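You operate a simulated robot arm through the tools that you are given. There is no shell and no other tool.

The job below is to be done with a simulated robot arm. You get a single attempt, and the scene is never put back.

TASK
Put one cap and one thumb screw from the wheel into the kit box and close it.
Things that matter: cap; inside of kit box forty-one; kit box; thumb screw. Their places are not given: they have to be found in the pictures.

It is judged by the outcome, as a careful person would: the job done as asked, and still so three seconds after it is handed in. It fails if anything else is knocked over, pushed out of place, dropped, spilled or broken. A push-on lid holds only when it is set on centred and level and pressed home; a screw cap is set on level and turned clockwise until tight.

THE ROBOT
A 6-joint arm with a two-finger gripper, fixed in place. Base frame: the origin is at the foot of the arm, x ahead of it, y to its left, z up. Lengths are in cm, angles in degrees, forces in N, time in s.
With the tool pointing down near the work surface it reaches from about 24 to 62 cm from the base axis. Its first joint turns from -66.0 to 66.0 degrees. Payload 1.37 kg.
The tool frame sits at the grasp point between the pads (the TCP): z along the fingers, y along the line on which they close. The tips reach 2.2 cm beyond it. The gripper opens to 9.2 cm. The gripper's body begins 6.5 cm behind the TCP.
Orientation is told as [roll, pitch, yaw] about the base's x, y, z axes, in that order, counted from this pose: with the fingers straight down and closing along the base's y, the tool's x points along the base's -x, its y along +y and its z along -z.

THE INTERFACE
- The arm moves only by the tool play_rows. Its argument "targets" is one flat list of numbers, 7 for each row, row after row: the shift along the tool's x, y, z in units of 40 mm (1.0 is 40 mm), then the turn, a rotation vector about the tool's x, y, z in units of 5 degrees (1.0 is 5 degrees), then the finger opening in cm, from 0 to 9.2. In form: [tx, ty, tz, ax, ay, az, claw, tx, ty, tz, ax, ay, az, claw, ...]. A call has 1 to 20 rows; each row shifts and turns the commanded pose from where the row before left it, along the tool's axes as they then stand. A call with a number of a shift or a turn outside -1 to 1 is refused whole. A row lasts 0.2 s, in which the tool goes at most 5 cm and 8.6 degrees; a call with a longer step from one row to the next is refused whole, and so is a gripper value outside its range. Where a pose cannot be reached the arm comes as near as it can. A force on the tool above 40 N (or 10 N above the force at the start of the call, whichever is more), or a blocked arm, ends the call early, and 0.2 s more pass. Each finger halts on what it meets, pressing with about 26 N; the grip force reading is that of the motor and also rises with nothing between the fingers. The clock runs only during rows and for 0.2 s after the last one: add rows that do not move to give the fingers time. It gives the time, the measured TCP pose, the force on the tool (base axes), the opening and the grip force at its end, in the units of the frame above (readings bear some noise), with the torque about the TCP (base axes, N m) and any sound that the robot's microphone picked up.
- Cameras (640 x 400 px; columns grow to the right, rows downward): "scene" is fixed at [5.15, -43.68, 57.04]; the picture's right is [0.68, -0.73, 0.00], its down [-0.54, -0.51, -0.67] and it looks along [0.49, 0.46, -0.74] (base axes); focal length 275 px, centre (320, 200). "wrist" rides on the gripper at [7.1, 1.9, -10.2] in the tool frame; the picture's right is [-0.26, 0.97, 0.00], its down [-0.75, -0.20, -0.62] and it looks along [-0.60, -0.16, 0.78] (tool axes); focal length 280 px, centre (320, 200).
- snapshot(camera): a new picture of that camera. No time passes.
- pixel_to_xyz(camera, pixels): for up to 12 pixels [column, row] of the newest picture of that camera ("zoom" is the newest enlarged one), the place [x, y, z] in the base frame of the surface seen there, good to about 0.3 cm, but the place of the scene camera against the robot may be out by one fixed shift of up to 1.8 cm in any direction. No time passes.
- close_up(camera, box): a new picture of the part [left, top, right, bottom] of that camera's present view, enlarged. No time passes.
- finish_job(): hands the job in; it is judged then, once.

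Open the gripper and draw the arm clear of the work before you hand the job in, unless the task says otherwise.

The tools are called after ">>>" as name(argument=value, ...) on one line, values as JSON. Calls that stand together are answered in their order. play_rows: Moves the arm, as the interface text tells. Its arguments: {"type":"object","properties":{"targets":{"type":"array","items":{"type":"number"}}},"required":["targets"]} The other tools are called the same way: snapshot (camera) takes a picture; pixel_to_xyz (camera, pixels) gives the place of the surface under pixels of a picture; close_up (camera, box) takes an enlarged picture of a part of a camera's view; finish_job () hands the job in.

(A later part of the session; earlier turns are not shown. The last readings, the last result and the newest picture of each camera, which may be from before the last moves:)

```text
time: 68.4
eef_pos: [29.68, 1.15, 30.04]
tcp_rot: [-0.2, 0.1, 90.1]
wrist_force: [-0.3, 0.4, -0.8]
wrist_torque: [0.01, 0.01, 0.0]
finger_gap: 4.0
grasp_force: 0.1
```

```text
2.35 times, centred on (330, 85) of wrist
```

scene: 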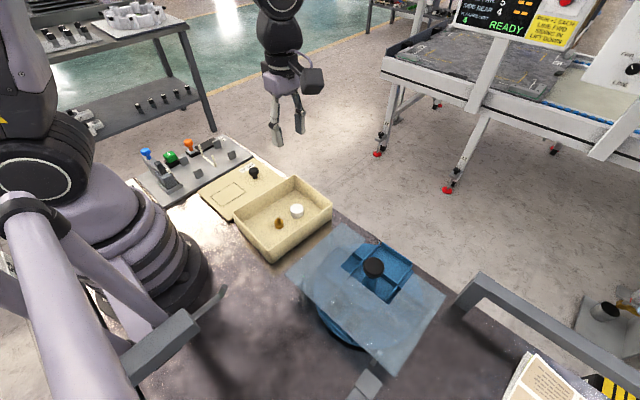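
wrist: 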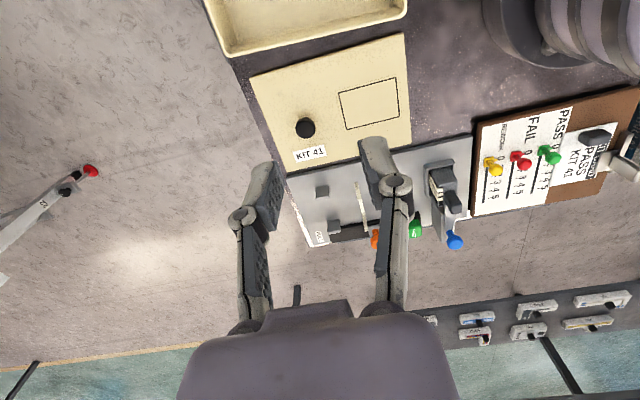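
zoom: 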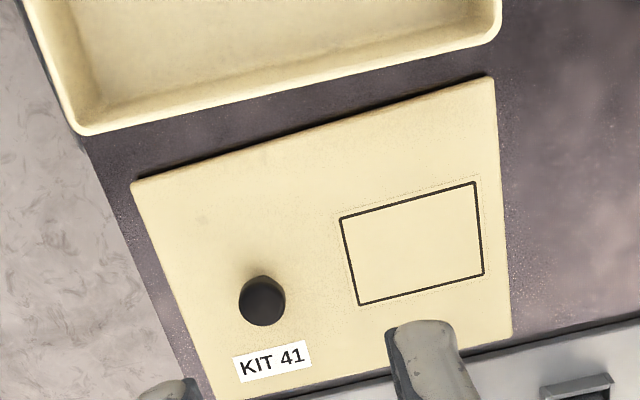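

I'll query points along the lid's four edges and its knob.

>>> pixel_to_xyz(camera="wrist", pixels=[[270.5, 73], [300.3, 64.3], [330, 55.6], [364, 45.4], [389.5, 38.1], [403.4, 51], [405.6, 76.5], [407.7, 106.2], [409.8, 131.7], [258.3, 97.7], [266.8, 121.1], [277.4, 148.7]])

>>> close_up(camera="wrist", box=[265, 105, 425, 205])

```text
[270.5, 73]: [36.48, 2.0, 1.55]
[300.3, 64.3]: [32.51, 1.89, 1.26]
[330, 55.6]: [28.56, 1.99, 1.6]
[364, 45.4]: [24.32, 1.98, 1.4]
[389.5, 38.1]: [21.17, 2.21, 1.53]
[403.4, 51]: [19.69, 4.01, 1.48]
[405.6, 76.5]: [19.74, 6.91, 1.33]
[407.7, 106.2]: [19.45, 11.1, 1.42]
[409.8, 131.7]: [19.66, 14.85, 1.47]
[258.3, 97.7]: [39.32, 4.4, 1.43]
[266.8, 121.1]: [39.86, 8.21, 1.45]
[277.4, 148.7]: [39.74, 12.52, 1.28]
```

```text
4.00 times, centred on (345, 155) of wrist
```

zoom: 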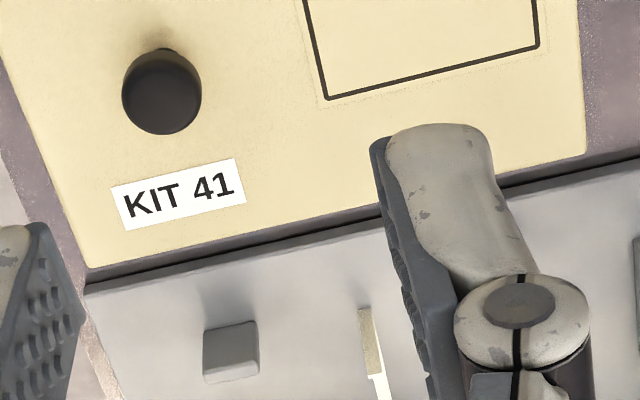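

>>> pixel_to_xyz(camera="zoom", pixels=[[120, 258], [180, 244], [250, 228], [320, 212], [360, 203], [520, 166], [560, 157], [161, 92], [125, 95], [198, 92], [161, 125], [161, 60]])

>>> pixel_to_xyz(camera="zoom", pixels=[[161, 95], [140, 95], [180, 95], [161, 110], [161, 50], [130, 110], [190, 75], [100, 100], [230, 80], [160, 150], [100, 275], [480, 178]])

```text
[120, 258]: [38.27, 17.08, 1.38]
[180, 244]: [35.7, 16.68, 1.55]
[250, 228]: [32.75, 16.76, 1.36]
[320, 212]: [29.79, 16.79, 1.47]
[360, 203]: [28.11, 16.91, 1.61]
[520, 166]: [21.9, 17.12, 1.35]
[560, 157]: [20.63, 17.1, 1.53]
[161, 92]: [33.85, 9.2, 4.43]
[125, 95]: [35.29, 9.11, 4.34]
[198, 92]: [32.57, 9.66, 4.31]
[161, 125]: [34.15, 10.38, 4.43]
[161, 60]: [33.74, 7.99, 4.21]
```

```text
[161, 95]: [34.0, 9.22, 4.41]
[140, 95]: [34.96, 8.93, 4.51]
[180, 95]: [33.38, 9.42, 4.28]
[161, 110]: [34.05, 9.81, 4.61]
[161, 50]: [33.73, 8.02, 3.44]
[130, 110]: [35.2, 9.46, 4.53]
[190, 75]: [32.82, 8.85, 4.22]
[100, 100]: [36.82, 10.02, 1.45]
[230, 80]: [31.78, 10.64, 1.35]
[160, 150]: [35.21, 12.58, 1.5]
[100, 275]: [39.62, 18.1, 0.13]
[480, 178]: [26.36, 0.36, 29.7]
```

Lid: ≈20.0 × 14.85 cm, centre ≈ (29.64, 9.43), yaw ≈ −0.7°, knob centre ≈ (33.95, 9.3), so the knob is 4.3 cm off-centre in x. I'll take a second, closer measurement of the box with the fingers wide open.

>>> play_rows(targets=[0.9, 0, 0, 0, 0, 0, 6, 0.9, 0, 0, 0, 0, 0, 8, 0.9, 0, 0.5, 0, 0, 0, 9.2, 0.8, 0, 0.7, 0, 0, 0, 9.2, 0, 0, 0.4, 0, 0, 0, 9.2, 0, 0, 0, 0, 0, 0, 9.2])

>>> snapshot(camera="wrist")

>>> close_up(camera="wrist", box=[210, 0, 440, 144])

>>> close_up(camera="wrist", box=[210, 80, 440, 224])

```text
time: 69.8
eef_pos: [29.61, -12.94, 23.73]
tcp_rot: [-0.1, 0.1, 90.0]
wrist_force: [0.0, 0.2, -0.7]
wrist_torque: [-0.02, 0.0, -0.01]
finger_gap: 9.22
grasp_force: 0.0
```

```text
taken
```

wrist: 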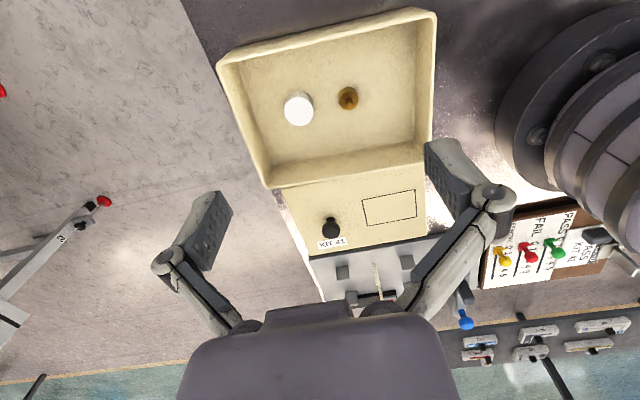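

```text
2.78 times, centred on (325, 72) of wrist
```

zoom: 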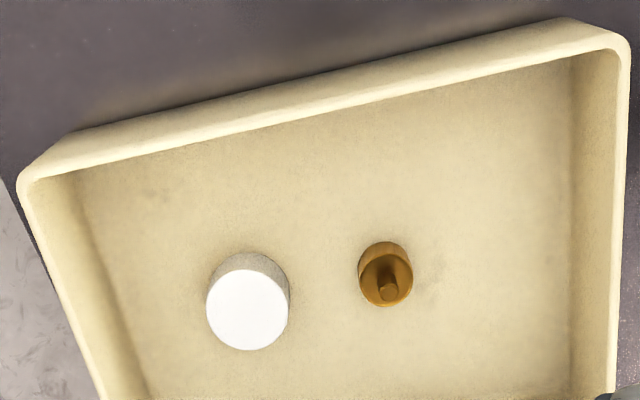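

```text
2.78 times, centred on (325, 152) of wrist
```

zoom: 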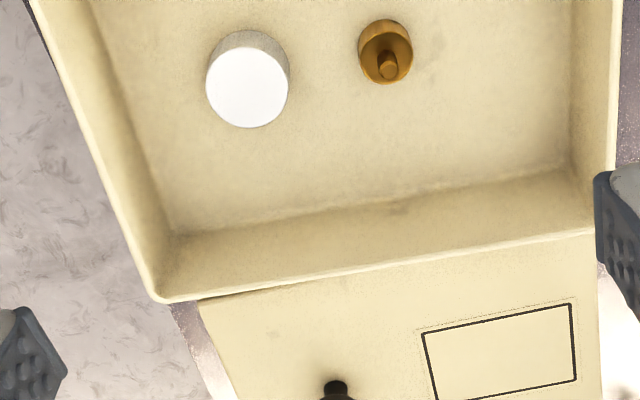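

Let me zoom in tighter on the rim corners to pick the rim line exactly.

>>> close_up(camera="wrist", box=[212, 40, 272, 80])

>>> close_up(camera="wrist", box=[390, 0, 450, 40])

>>> close_up(camera="wrist", box=[245, 160, 305, 200])

>>> close_up(camera="wrist", box=[390, 130, 450, 170])

```text
10.00 times, centred on (242, 60) of wrist
```

zoom: 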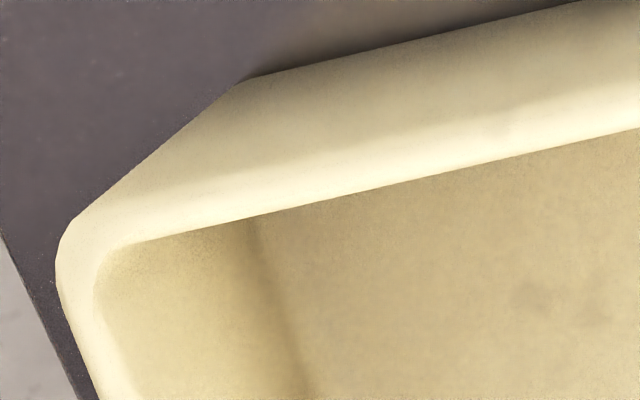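

```text
10.00 times, centred on (420, 20) of wrist
```

zoom: 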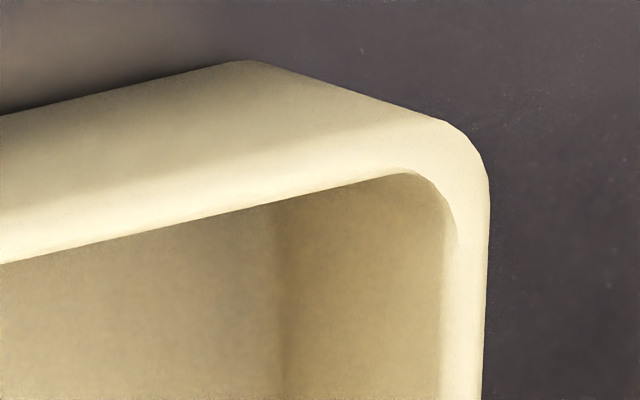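

```text
10.00 times, centred on (275, 180) of wrist
```

zoom: 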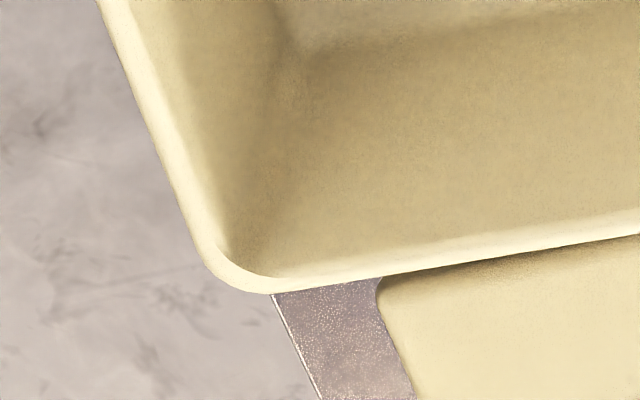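

```text
10.00 times, centred on (420, 150) of wrist
```

zoom: 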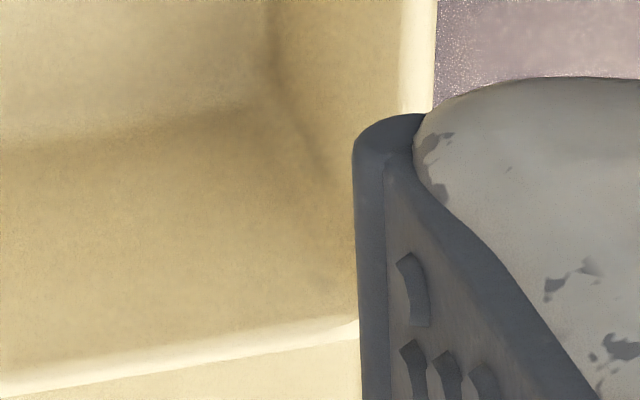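

The rim's inner edge is crisp here. I'll query points on the rim in this closer view to refine the fit.

>>> pixel_to_xyz(camera="wrist", pixels=[[230, 61.3], [250, 56.8], [274, 51.2], [310, 42.9], [350, 33.6], [388, 24.8], [415, 18.6], [270.5, 188.0], [290, 184.9], [330, 178.2], [360, 173.1], [395, 167.2]])

>>> pixel_to_xyz(camera="wrist", pixels=[[432, 60], [431, 90], [430.5, 115], [433, 40], [226, 80], [232, 98], [240, 122], [249, 147], [255, 165], [259, 172], [220.5, 66], [345, 175.6]])

>>> close_up(camera="wrist", box=[215, 70, 275, 110])

>>> close_up(camera="wrist", box=[400, 60, 460, 100])

```text
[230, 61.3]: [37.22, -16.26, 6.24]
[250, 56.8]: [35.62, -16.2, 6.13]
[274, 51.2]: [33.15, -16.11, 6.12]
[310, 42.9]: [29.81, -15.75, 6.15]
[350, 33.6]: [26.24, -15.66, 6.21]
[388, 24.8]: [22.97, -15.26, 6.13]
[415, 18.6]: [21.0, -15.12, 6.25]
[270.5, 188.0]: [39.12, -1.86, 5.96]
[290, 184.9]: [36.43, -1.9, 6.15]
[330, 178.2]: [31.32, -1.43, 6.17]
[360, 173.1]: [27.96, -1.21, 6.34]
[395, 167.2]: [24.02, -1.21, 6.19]
```

```text
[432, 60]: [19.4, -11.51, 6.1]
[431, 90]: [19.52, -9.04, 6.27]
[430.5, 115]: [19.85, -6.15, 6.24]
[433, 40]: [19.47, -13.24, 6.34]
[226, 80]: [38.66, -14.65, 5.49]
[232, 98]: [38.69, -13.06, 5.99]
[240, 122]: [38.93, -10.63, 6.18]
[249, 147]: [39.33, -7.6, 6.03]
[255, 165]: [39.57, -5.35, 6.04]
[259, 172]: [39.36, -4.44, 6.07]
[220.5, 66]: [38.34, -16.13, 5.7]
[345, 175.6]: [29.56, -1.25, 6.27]
```

```text
10.00 times, centred on (245, 90) of wrist
```

zoom: 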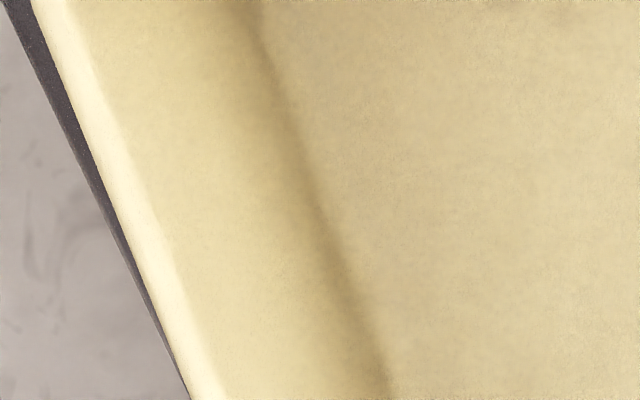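

```text
10.00 times, centred on (430, 80) of wrist
```

zoom: 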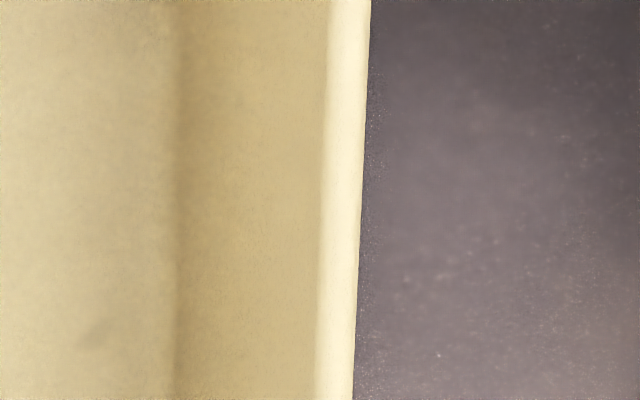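

Refined estimates: box centre ≈ (29.3, −8.65), yaw ≈ −3.55°; lid centre ≈ (29.55, 9.35), yaw ≈ −0.5°, same outer size as the box; knob ≈ (33.9, 9.1). I'll now move above the lid's knob with closing direction along x.

>>> play_rows(targets=[-0.79, -0.154, 0, 0, 0, 0, 8, -0.79, -0.154, 0, 0, 0, 0, 7, -0.79, -0.154, 0, 0, 0, 0, 6, -0.79, -0.154, 0, 0, 0, 0, 5, -0.79, -0.154, 0, 0, 0, 0, 4.5, -0.79, -0.154, 0, 0, 0, 0, 4.5, -0.79, -0.154, 0, 0, 0, 0, 4.5, 0, 0, 0.9, 0, 0, 0, 4.5, 0, 0, 0.9, 0, 0, 0, 4.5, 0, 0, 0.9, 0, 0, 0, 4.5, 0, 0, 0.5, 0, 0, 0, 4.5, 0, 0, 0, 0, 0, 0, 4.5])

>>> snapshot(camera="wrist")

>>> snapshot(camera="scene")

```text
time: 72.4
eef_pos: [33.91, 9.26, 10.9]
tcp_rot: [-0.1, 0.0, 90.0]
wrist_force: [0.1, 0.2, -0.4]
wrist_torque: [-0.02, -0.01, -0.04]
finger_gap: 4.47
grasp_force: 0.0
```

```text
taken
```

wrist: 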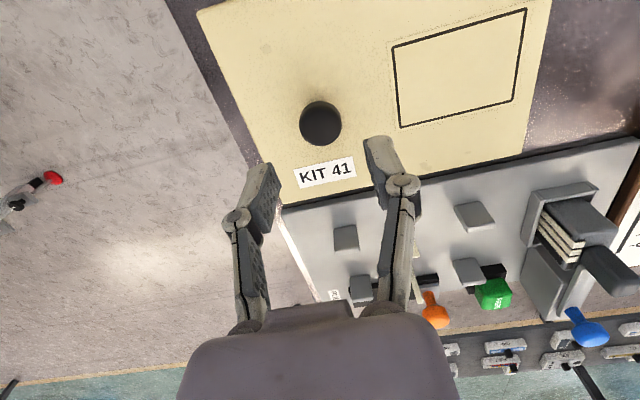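

```text
taken
```

scene: 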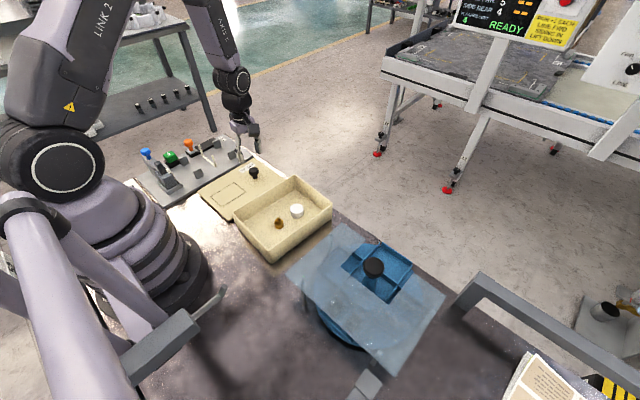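

>>> close_up(camera="wrist", box=[280, 90, 360, 150])

>>> pixel_to_xyz(camera="wrist", pixels=[[320, 124], [302, 124], [339, 124], [320, 104], [320, 142], [310, 110], [332, 135]])

>>> close_up(camera="scene", box=[190, 110, 310, 230])

```text
6.67 times, centred on (320, 120) of wrist
```

zoom: 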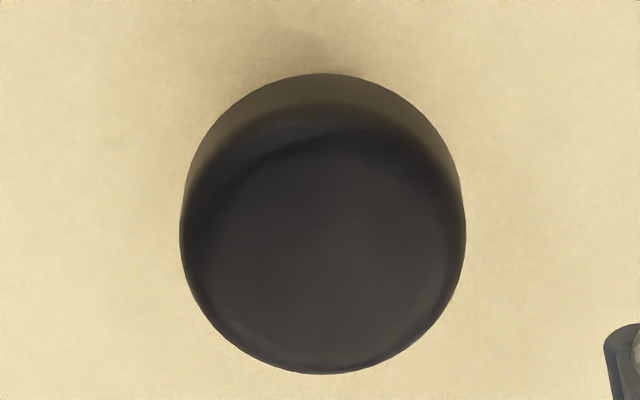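

```text
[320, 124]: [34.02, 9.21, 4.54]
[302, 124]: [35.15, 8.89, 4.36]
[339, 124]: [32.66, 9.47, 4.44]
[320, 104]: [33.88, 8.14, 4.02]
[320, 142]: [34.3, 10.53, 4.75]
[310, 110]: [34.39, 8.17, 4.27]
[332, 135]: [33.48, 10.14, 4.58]
```

```text
3.33 times, centred on (250, 170) of scene
```

zoom: 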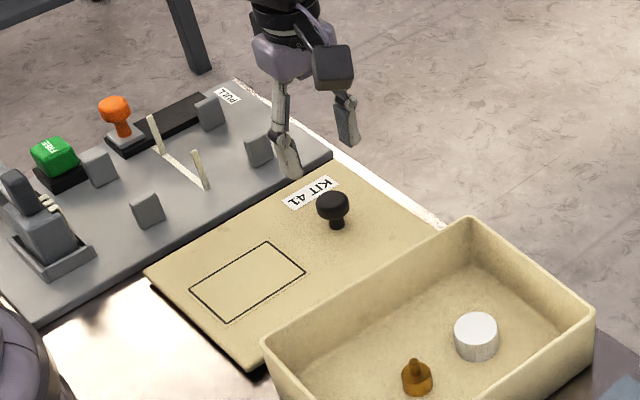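

The knob's top disc is right under the TCP. I'll descend to z≈3.65 so that the fingertips end just above the lid.

>>> play_rows(targets=[0, 0, 0.8, 0, 0, 0, 4.5, 0, 0, 0.6, 0, 0, 0, 4.5, 0, 0, 0.3, 0, 0, 0, 4.5, 0, 0, 0.11, 0, 0, 0, 4.5, 0, 0, 0, 0, 0, 0, 4.5])

>>> snapshot(camera="wrist")

>>> snapshot(camera="scene")

>>> close_up(camera="scene", box=[190, 110, 310, 230])

```text
time: 73.6
eef_pos: [33.91, 9.27, 3.64]
tcp_rot: [-0.1, 0.0, 90.0]
wrist_force: [-0.9, 0.5, -0.3]
wrist_torque: [-0.02, 0.02, 0.0]
finger_gap: 4.52
grasp_force: 0.0
```

```text
taken
```

wrist: 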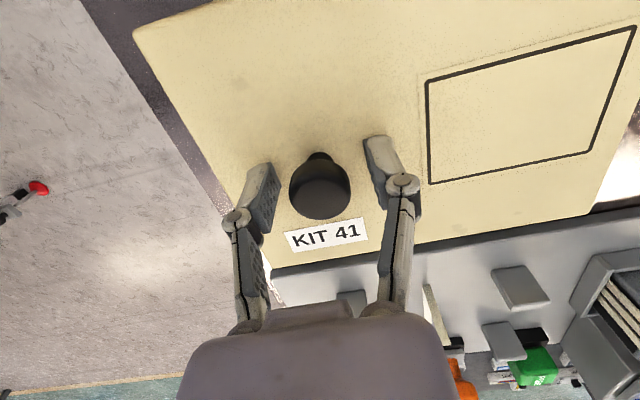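

```text
taken
```

scene: 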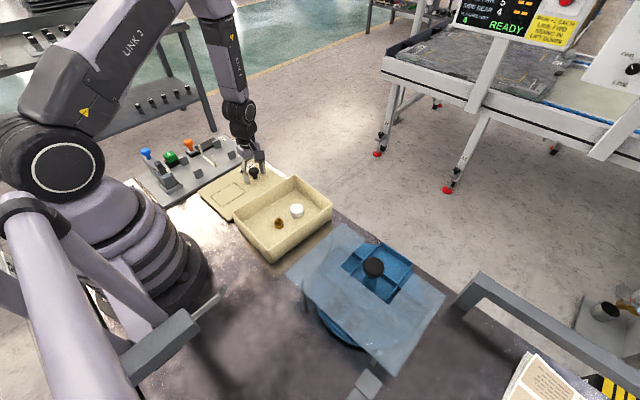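

```text
3.33 times, centred on (250, 170) of scene
```

zoom: 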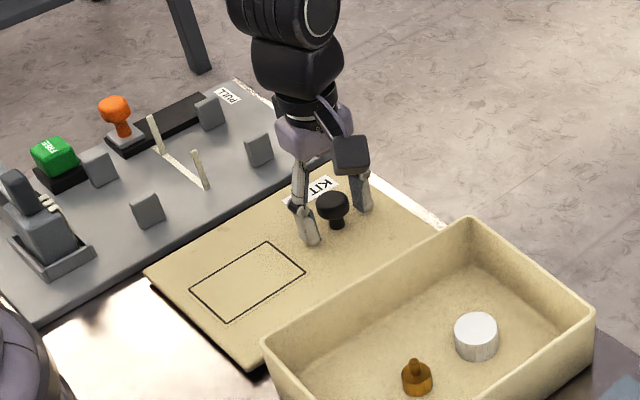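

The knob is centred between the pads. I'll nudge 1.5 mm in −y and close on the knob.

>>> play_rows(targets=[0.035, 0, 0, 0, 0, 0, 4.5, 0, 0, 0, 0, 0, 0, 3.4, 0, 0, 0, 0, 0, 0, 2, 0, 0, 0, 0, 0, 0, 2, 0, 0, 0, 0, 0, 0, 2])

>>> snapshot(camera="wrist")

>>> close_up(camera="scene", box=[190, 110, 310, 230])

```text
time: 74.8
eef_pos: [33.98, 9.16, 3.73]
tcp_rot: [-0.1, 0.1, 90.0]
wrist_force: [0.8, -1.5, 2.3]
wrist_torque: [0.0, 0.02, 0.0]
finger_gap: 2.67
grasp_force: 26.1
```

```text
taken
```

wrist: 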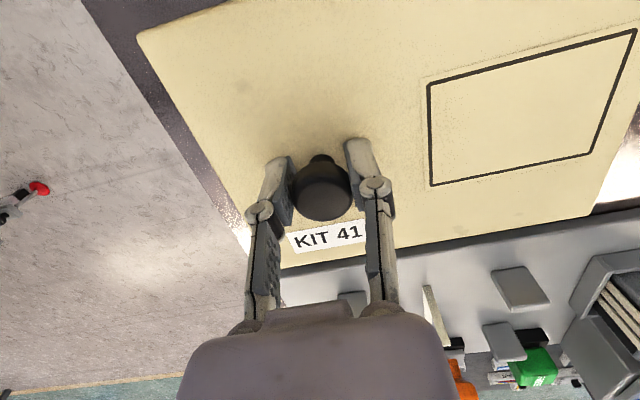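

```text
3.33 times, centred on (250, 170) of scene
```

zoom: 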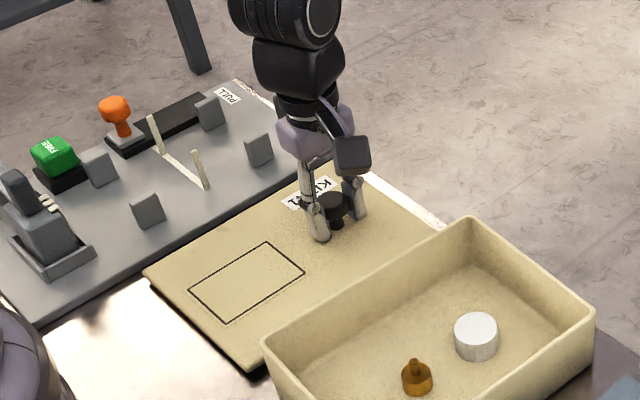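

Gripped at 2.67 cm. I'll lift slowly by ~3 cm and check for tilt or slipping.

>>> play_rows(targets=[0, 0, -0.1, 0, 0, 0, 2, 0, 0, -0.2, 0, 0, 0, 2, 0, 0, -0.4, 0, 0, 0, 2, 0, 0, 0, 0, 0, 0, 2])

>>> snapshot(camera="wrist")

>>> close_up(camera="scene", box=[170, 110, 330, 250])

```text
time: 75.8
eef_pos: [33.96, 9.03, 6.35]
tcp_rot: [-0.1, 0.1, 90.0]
wrist_force: [-0.4, 0.1, -2.3]
wrist_torque: [-0.04, -0.09, -0.01]
finger_gap: 2.63
grasp_force: 26.4
```

```text
taken
```

wrist: 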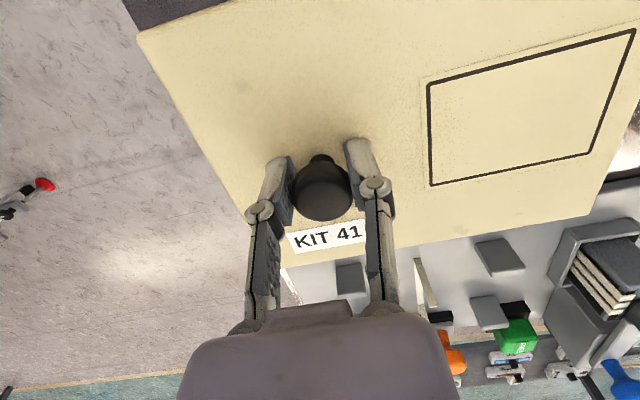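

```text
2.86 times, centred on (250, 180) of scene
```

zoom: 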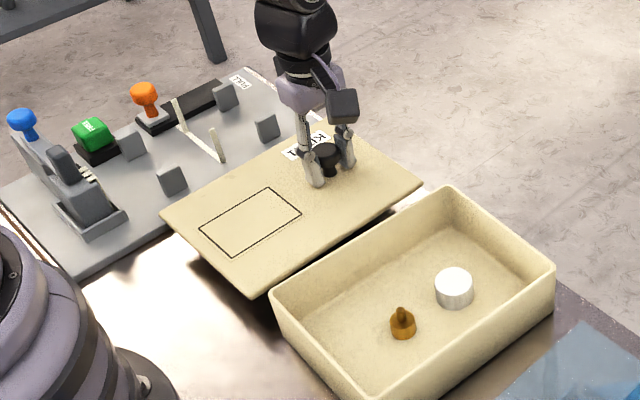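

The lid lifted level (same pixel positions relative to the gripper, weight ≈2.3 N). I'll raise it to z≈15, carry it over the box, and yaw by −3.15° to match the box.

>>> play_rows(targets=[0, 0, -0.5, 0, 0, 0, 2, 0, 0, -0.6, 0, 0, 0, 2, 0, 0, -0.6, 0, 0, 0, 2, 0, 0, -0.46, 0, 0, 0, 2, 0.3, 0, 0, 0, 0, 0, 2, 0.5, 0.01, 0, 0, 0, 0, 2, 0.6, 0.01, 0, 0, 0, 0.1, 2, 0.6, 0.01, 0, 0, 0, 0.1, 2, 0.6, 0.01, 0, 0, 0, 0.1, 2, 0.6, 0.01, 0, 0, 0, 0.1, 2, 0.6, 0.01, 0, 0, 0, 0.1, 2, 0.45, 0, 0, 0, 0, 0.13, 2, 0.25, 0, 0, 0, 0, 0, 2, 0, 0, 0, 0, 0, 0, 2, 0, 0, 0, 0, 0, 0, 2])

>>> snapshot(camera="wrist")

>>> snapshot(camera="scene")

```text
time: 79.0
eef_pos: [33.47, -8.92, 15.07]
tcp_rot: [-0.1, 0.0, 86.8]
wrist_force: [0.0, 0.1, -2.4]
wrist_torque: [-0.02, -0.13, 0.0]
finger_gap: 2.64
grasp_force: 26.1
```

```text
taken
```

wrist: 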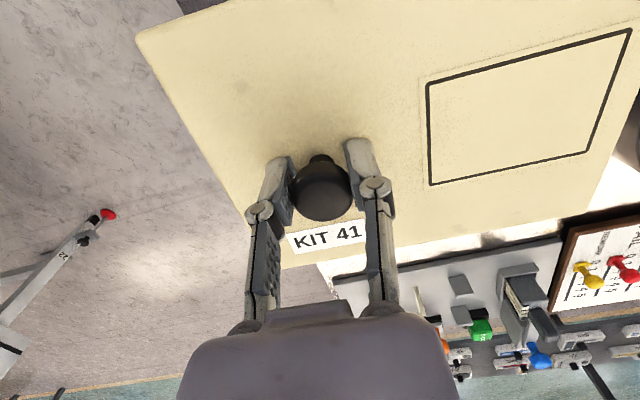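

```text
taken
```

scene: 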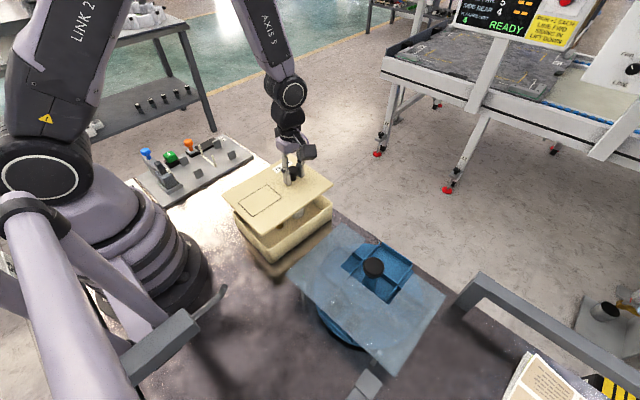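

The lid hangs level over the box. I'll verify the lid's actual pose in hand by querying its visible edges.

>>> close_up(camera="wrist", box=[110, 0, 310, 125])

>>> close_up(camera="wrist", box=[230, 150, 430, 275])

>>> close_up(camera="scene", box=[210, 140, 350, 290])

```text
3.20 times, centred on (210, 62) of wrist
```

zoom: 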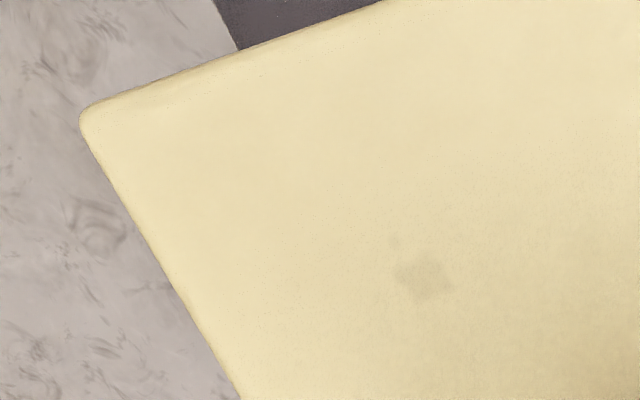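

```text
3.20 times, centred on (330, 212) of wrist
```

zoom: 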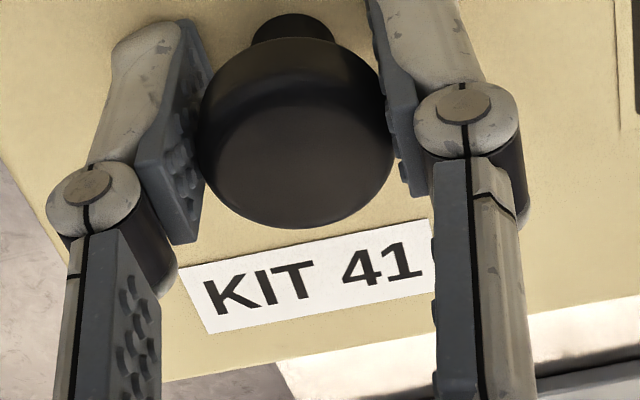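

```text
2.67 times, centred on (280, 215) of scene
```

zoom: 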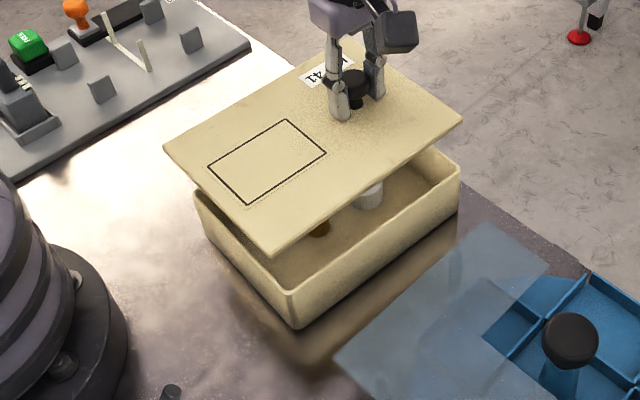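

>>> pixel_to_xyz(camera="wrist", pixels=[[145.5, 54.7], [158, 74], [170.5, 95.3], [181.4, 114], [148, 31.5], [172.5, 22.5], [185, 17.8], [213, 8.3], [293, 265.5], [324, 259], [355, 254], [424, 242]])

>>> pixel_to_xyz(camera="wrist", pixels=[[192, 130], [205, 150], [220, 174], [245, 215], [160, 27], [200, 13], [225, 4.5], [450, 237.5], [500, 229], [550, 220.5], [580, 215.5], [340, 256.5]])

```text
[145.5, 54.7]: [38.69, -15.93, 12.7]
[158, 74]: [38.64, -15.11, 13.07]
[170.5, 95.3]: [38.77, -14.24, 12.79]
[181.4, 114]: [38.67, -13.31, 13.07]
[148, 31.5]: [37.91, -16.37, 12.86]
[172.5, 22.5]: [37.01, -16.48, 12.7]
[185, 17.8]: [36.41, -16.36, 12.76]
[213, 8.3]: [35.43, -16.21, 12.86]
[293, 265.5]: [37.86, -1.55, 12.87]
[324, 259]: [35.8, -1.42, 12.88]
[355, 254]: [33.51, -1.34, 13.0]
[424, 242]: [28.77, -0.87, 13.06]
```

```text
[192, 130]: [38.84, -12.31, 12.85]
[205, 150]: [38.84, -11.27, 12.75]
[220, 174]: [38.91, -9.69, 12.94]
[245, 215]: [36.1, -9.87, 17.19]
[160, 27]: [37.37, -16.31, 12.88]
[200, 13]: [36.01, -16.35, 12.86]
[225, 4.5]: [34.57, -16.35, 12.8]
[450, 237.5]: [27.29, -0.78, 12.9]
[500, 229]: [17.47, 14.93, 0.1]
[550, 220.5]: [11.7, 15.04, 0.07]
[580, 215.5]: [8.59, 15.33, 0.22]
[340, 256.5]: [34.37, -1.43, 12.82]
```

The lid in hand is centred at ≈(29.12, −8.44), yaw ≈ −3.65°, against the box at ≈(29.33, −8.62), yaw ≈ −3.55°. I'll shift by (+0.23, −0.17) cm and lower to z≈11, still above the rim.

>>> play_rows(targets=[0.038, -0.06, 0, 0, 0, 0, 2, 0, 0, 0.4, 0, 0, 0, 2, 0, 0, 0.4, 0, 0, 0, 2, 0, 0, 0.2, 0, 0, 0, 2, 0, 0, 0, 0, 0, 0, 2, 0, 0, 0, 0, 0, 0, 2])

>>> snapshot(camera="scene")

>>> close_up(camera="scene", box=[215, 160, 345, 270])

>>> snapshot(camera="wrist")

```text
time: 80.4
eef_pos: [33.53, -8.93, 11.04]
tcp_rot: [-0.1, 0.2, 86.9]
wrist_force: [-0.4, -0.6, -1.6]
wrist_torque: [0.02, -0.09, -0.02]
finger_gap: 2.65
grasp_force: 26.2
```

```text
taken
```

scene: 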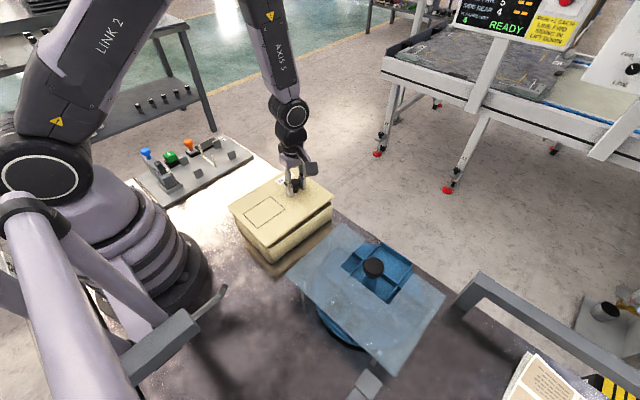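

```text
3.64 times, centred on (280, 215) of scene
```

zoom: 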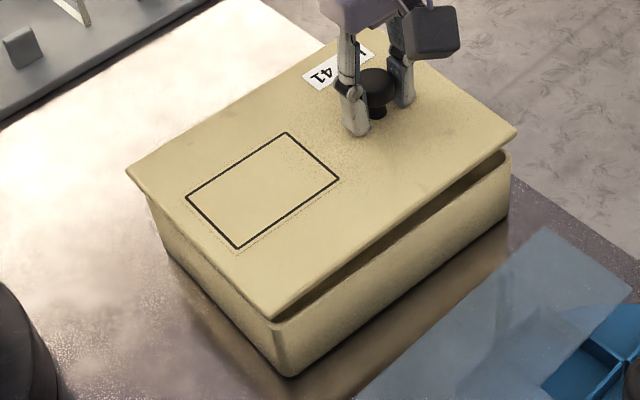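

```text
taken
```

wrist: 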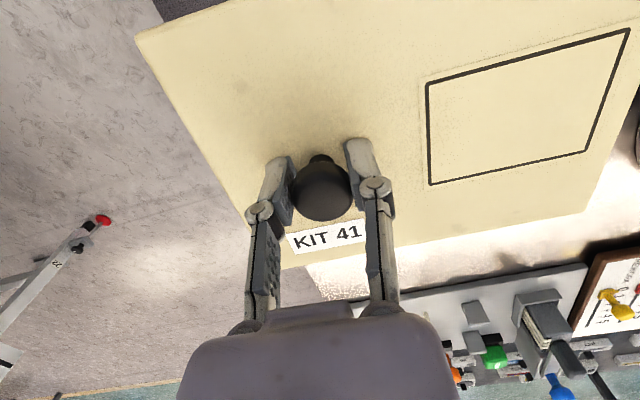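

The reading (33.53, −8.93) doesn't fully show the shift; I'll take another still reading to average the noise.

>>> play_rows(targets=[0, 0, 0, 0, 0, 0, 2])

>>> play_rows(targets=[0, 0, 0, 0, 0, 0, 2])

>>> play_rows(targets=[0, 0, 0, 0, 0, 0, 2])

```text
time: 80.8
eef_pos: [33.61, -9.0, 11.03]
tcp_rot: [-0.1, -0.1, 87.0]
wrist_force: [-0.8, 0.1, -2.9]
wrist_torque: [-0.01, -0.11, -0.06]
finger_gap: 2.63
grasp_force: 26.2
```

```text
time: 81.2
eef_pos: [33.63, -8.95, 11.17]
tcp_rot: [-0.1, 0.0, 86.9]
wrist_force: [-0.8, -0.1, -2.7]
wrist_torque: [-0.02, -0.05, -0.01]
finger_gap: 2.61
grasp_force: 25.9
```

```text
time: 81.6
eef_pos: [33.62, -9.02, 11.12]
tcp_rot: [-0.1, -0.1, 87.0]
wrist_force: [-0.7, 0.0, -2.7]
wrist_torque: [-0.02, -0.09, 0.02]
finger_gap: 2.64
grasp_force: 25.4
```

I'll re-measure the lid's edges in hand now at this pose to confirm centring over the box.

>>> pixel_to_xyz(camera="wrist", pixels=[[145.5, 54.7], [158, 74], [170.5, 95.3], [181.4, 114], [192, 130], [220, 174], [148, 31.5], [172.5, 22.5], [185, 17.8], [200, 13], [213, 8.3], [225, 4.5]])

>>> pixel_to_xyz(camera="wrist", pixels=[[293, 265.5], [324, 259], [340, 256.5], [355, 254], [424, 242], [450, 237.5], [480, 233], [520, 226], [560, 219], [205, 150], [300, 264], [410, 244.5]])

>>> close_up(camera="wrist", box=[380, 180, 600, 280])

```text
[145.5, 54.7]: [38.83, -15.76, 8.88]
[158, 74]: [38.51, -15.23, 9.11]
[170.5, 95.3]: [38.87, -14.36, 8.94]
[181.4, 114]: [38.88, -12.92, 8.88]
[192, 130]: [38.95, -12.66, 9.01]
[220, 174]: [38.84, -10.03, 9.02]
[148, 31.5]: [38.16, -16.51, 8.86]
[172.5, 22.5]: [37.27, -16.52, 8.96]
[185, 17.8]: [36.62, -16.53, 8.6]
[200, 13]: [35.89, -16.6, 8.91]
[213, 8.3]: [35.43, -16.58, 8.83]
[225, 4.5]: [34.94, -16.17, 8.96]
```

```text
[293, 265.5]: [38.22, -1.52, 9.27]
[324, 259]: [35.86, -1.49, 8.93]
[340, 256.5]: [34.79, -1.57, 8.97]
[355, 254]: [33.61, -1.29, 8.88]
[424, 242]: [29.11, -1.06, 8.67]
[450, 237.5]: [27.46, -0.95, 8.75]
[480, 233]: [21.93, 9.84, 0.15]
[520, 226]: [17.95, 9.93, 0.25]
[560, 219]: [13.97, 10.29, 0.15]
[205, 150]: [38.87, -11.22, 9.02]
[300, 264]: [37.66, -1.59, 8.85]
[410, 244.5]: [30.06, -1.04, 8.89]
```

```text
2.91 times, centred on (490, 230) of wrist
```

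zoom: 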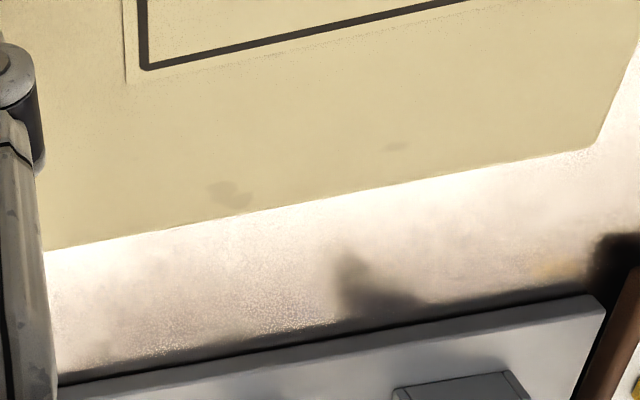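

Both methods agree the lid is within ~1 mm of the box centre. I'll lower gently in small steps while watching the force.

>>> play_rows(targets=[0, 0, 0.1, 0, 0, 0, 2, 0, 0, 0.1, 0, 0, 0, 2, 0, 0, 0, 0, 0, 0, 2])

>>> play_rows(targets=[0, 0, 0.05, 0, 0, 0, 2, 0, 0, 0, 0, 0, 0, 2])

>>> play_rows(targets=[0, 0, 0.05, 0, 0, 0, 2, 0, 0, 0, 0, 0, 0, 2])

```text
time: 82.4
eef_pos: [33.57, -9.14, 10.41]
tcp_rot: [-0.1, 0.0, 87.0]
wrist_force: [-0.9, -0.7, -1.1]
wrist_torque: [0.0, -0.08, -0.05]
finger_gap: 2.64
grasp_force: 26.4
```

```text
time: 83.0
eef_pos: [33.47, -9.1, 10.03]
tcp_rot: [0.0, 0.1, 86.9]
wrist_force: [-1.0, -0.1, -1.2]
wrist_torque: [-0.02, -0.1, 0.0]
finger_gap: 2.63
grasp_force: 26.0
```

```text
time: 83.6
eef_pos: [33.53, -9.05, 9.97]
tcp_rot: [-0.1, 0.1, 86.9]
wrist_force: [1.4, 0.6, -1.6]
wrist_torque: [-0.04, 0.05, 0.03]
finger_gap: 2.62
grasp_force: 26.0
```

Torque about y changed slightly (+0.05), hinting at first contact. I'll look and continue in 1 mm steps.

>>> play_rows(targets=[0, 0, 0.03, 0, 0, 0, 2, 0, 0, 0, 0, 0, 0, 2])

>>> snapshot(camera="scene")

>>> close_up(camera="scene", box=[215, 160, 345, 270])

```text
time: 84.2
eef_pos: [33.52, -9.11, 9.86]
tcp_rot: [-0.1, 0.0, 86.9]
wrist_force: [0.1, -0.2, -1.5]
wrist_torque: [-0.02, 0.01, 0.03]
finger_gap: 2.59
grasp_force: 26.5
```

```text
taken
```

scene: 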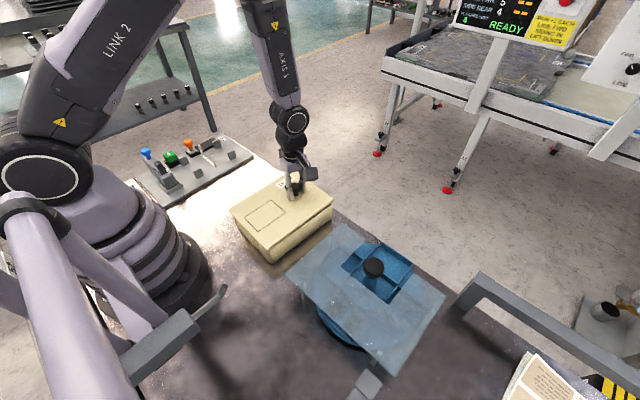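

```text
3.64 times, centred on (280, 215) of scene
```

zoom: 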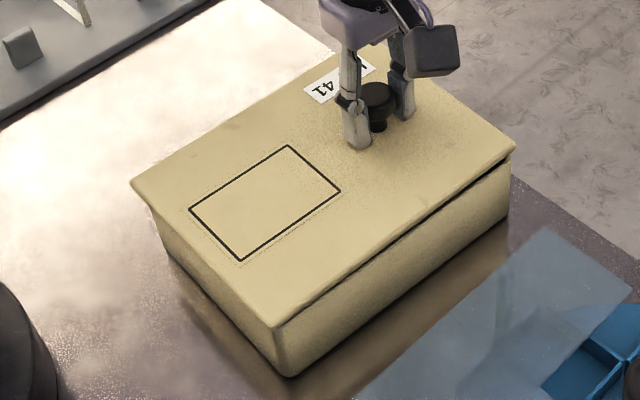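

The rear of the lid seems to be just touching while the front still has a small gap. I'll look at both cameras in more detail.

>>> snapshot(camera="wrist")

>>> close_up(camera="scene", box=[225, 215, 285, 275])

>>> close_up(camera="scene", box=[285, 185, 345, 245])

```text
taken
```

wrist: 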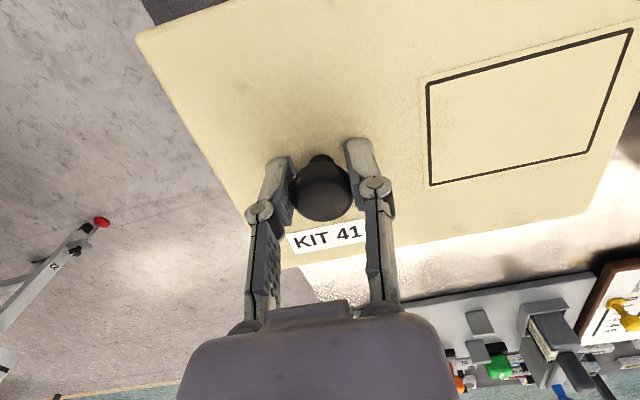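

```text
6.67 times, centred on (255, 245) of scene
```

zoom: 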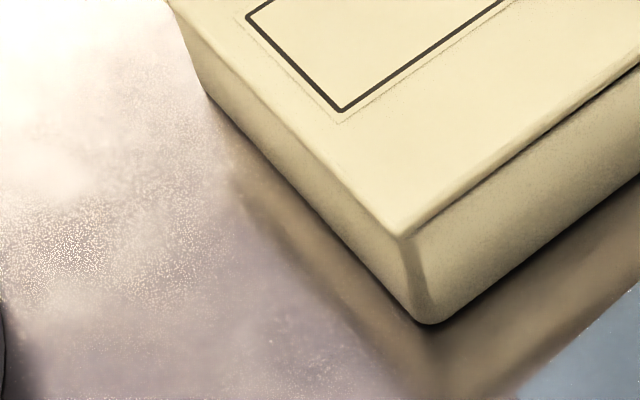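

```text
6.67 times, centred on (315, 215) of scene
```

zoom: 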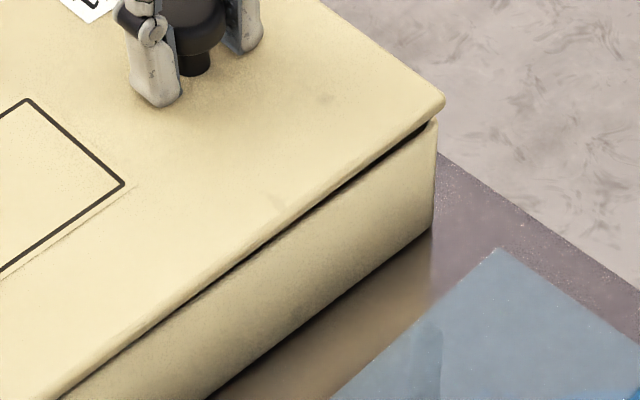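

The lid's lip appears to be entering the rim with the rear ~3 mm lower than the front. I'll continue to lower in 1.5 mm steps, watching forces.

>>> play_rows(targets=[0, 0, 0.04, 0, 0, 0, 2, 0, 0, 0, 0, 0, 0, 2])

>>> play_rows(targets=[0, 0, 0.04, 0, 0, 0, 2, 0, 0, 0, 0, 0, 0, 2])

```text
time: 84.8
eef_pos: [33.5, -8.92, 9.65]
tcp_rot: [-0.1, 0.0, 86.9]
wrist_force: [1.1, -0.3, -1.4]
wrist_torque: [-0.05, 0.01, 0.03]
finger_gap: 2.65
grasp_force: 26.1
```

```text
time: 85.4
eef_pos: [33.64, -9.06, 9.43]
tcp_rot: [-0.1, -0.1, 87.0]
wrist_force: [0.0, -0.1, -0.6]
wrist_torque: [-0.02, 0.04, 0.01]
finger_gap: 2.62
grasp_force: 26.4
```

Still light forces at z=9.43. Continuing down.

>>> play_rows(targets=[0, 0, 0.03, 0, 0, 0, 2, 0, 0, 0, 0, 0, 0, 2])

>>> play_rows(targets=[0, 0, 0.03, 0, 0, 0, 2, 0, 0, 0, 0, 0, 0, 2])

>>> snapshot(camera="scene")

>>> close_up(camera="scene", box=[215, 160, 345, 270])

```text
time: 86.0
eef_pos: [33.55, -9.07, 9.35]
tcp_rot: [-0.1, 0.0, 87.0]
wrist_force: [1.2, 0.6, -2.0]
wrist_torque: [-0.02, 0.0, 0.02]
finger_gap: 2.61
grasp_force: 25.9
```

```text
time: 86.6
eef_pos: [33.73, -9.03, 9.21]
tcp_rot: [-0.2, 0.2, 86.9]
wrist_force: [-0.3, 1.3, 7.0]
wrist_torque: [0.04, -0.05, -0.03]
finger_gap: 2.6
grasp_force: 25.7
```

```text
taken
```

scene: 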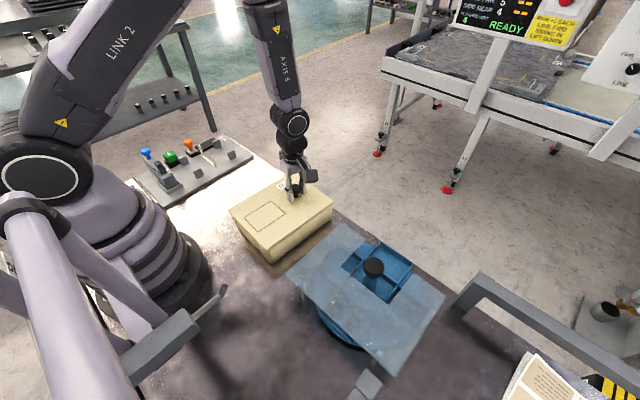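

```text
3.64 times, centred on (280, 215) of scene
```

zoom: 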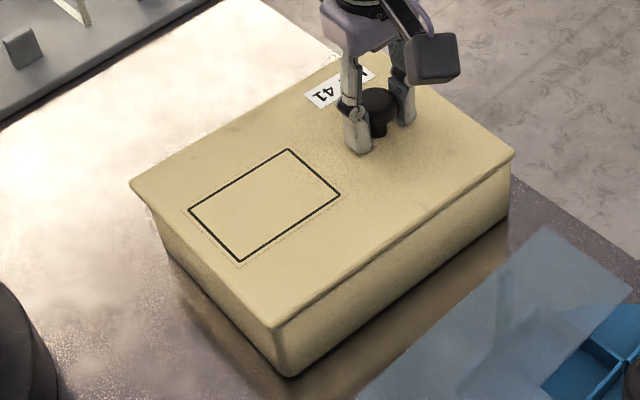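

The gap looks closed and the force rose to +7 N. I'll look closer at the corners, then press further.

>>> close_up(camera="scene", box=[225, 215, 285, 275])

>>> close_up(camera="scene", box=[285, 185, 345, 245])

>>> snapshot(camera="wrist")

>>> pixel_to_xyz(camera="wrist", pixels=[[180, 60], [240, 30], [330, 30], [400, 120], [520, 40], [520, 150], [560, 190], [480, 200], [400, 230], [220, 140], [260, 100], [600, 100]])

```text
6.67 times, centred on (255, 245) of scene
```

zoom: 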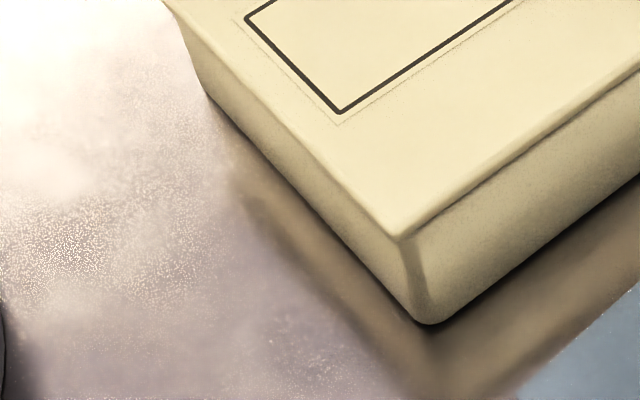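

```text
6.67 times, centred on (315, 215) of scene
```

zoom: 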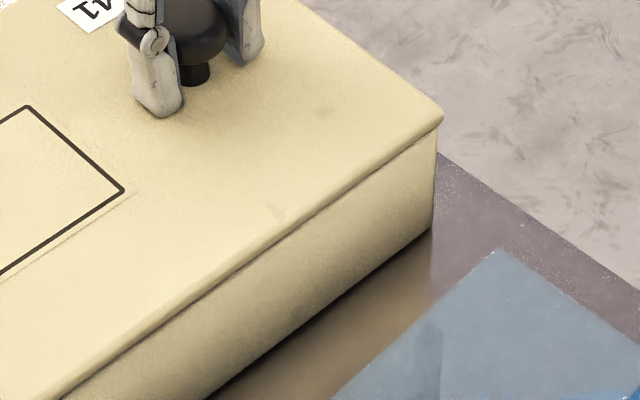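

```text
taken
```

wrist: 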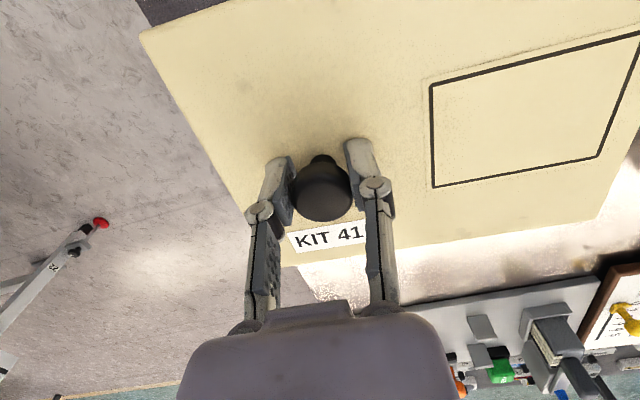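

```text
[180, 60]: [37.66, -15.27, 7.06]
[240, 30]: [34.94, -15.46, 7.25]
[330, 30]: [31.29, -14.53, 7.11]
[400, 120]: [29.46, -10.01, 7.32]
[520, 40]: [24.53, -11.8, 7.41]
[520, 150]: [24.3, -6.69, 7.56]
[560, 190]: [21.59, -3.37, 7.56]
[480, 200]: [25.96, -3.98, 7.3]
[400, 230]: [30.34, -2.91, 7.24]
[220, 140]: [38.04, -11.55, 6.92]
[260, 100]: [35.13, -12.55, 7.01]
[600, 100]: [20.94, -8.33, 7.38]
```

The wrist queries show the lid's rear top at z≈7.5 while the front is at ≈7.0: the rear lip is still resting on the rim, so the lid is slightly too far toward −x (TCP averages 33.58 vs. target ≈33.71). I'll lift by ~1 cm and re-measure.

>>> play_rows(targets=[0, 0, -0.1, 0, 0, 0, 2, 0, 0, -0.2, 0, 0, 0, 2, 0, 0, 0, 0, 0, 0, 2])

>>> snapshot(camera="wrist")

>>> pixel_to_xyz(camera="wrist", pixels=[[180, 60], [240, 30], [330, 30], [400, 120], [520, 40], [520, 150], [560, 190], [480, 200], [400, 230], [220, 140], [260, 100], [600, 100]])

>>> snapshot(camera="scene")

>>> close_up(camera="scene", box=[215, 160, 345, 270])

```text
time: 87.4
eef_pos: [33.51, -9.1, 10.51]
tcp_rot: [-0.1, 0.0, 86.8]
wrist_force: [-0.8, -0.1, -2.1]
wrist_torque: [0.01, -0.02, 0.02]
finger_gap: 2.61
grasp_force: 26.5
```

```text
taken
```

wrist: 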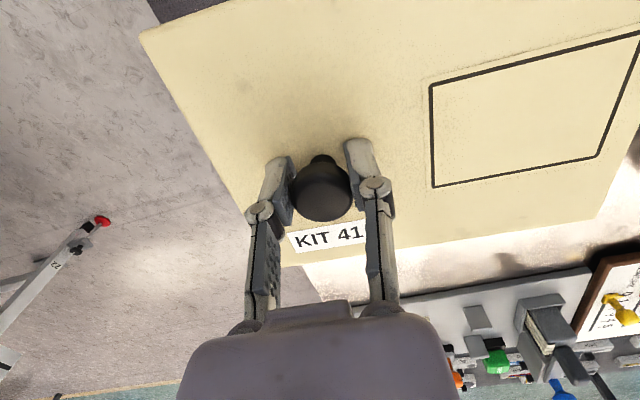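

```text
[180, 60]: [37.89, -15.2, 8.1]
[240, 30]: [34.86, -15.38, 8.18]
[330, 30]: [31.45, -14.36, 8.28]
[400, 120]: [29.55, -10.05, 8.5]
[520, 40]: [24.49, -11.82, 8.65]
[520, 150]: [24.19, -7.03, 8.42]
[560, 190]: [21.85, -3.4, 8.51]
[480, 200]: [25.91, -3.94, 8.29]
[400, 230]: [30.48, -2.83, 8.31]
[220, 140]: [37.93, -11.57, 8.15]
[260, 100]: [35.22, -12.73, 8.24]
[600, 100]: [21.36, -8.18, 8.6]
```

```text
taken
```

scene: 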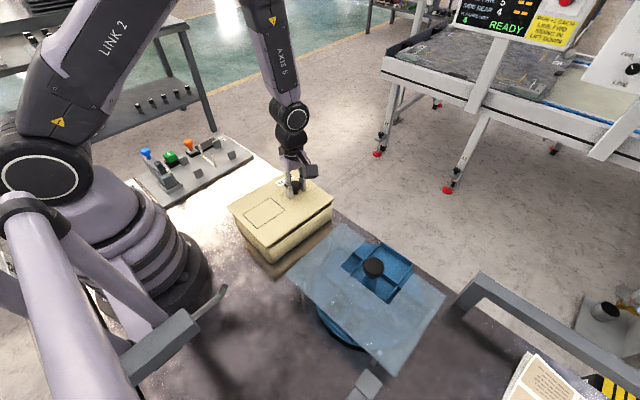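

```text
3.64 times, centred on (280, 215) of scene
```

zoom: 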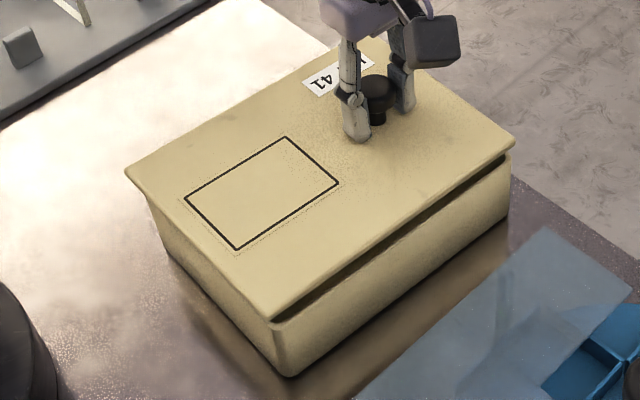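

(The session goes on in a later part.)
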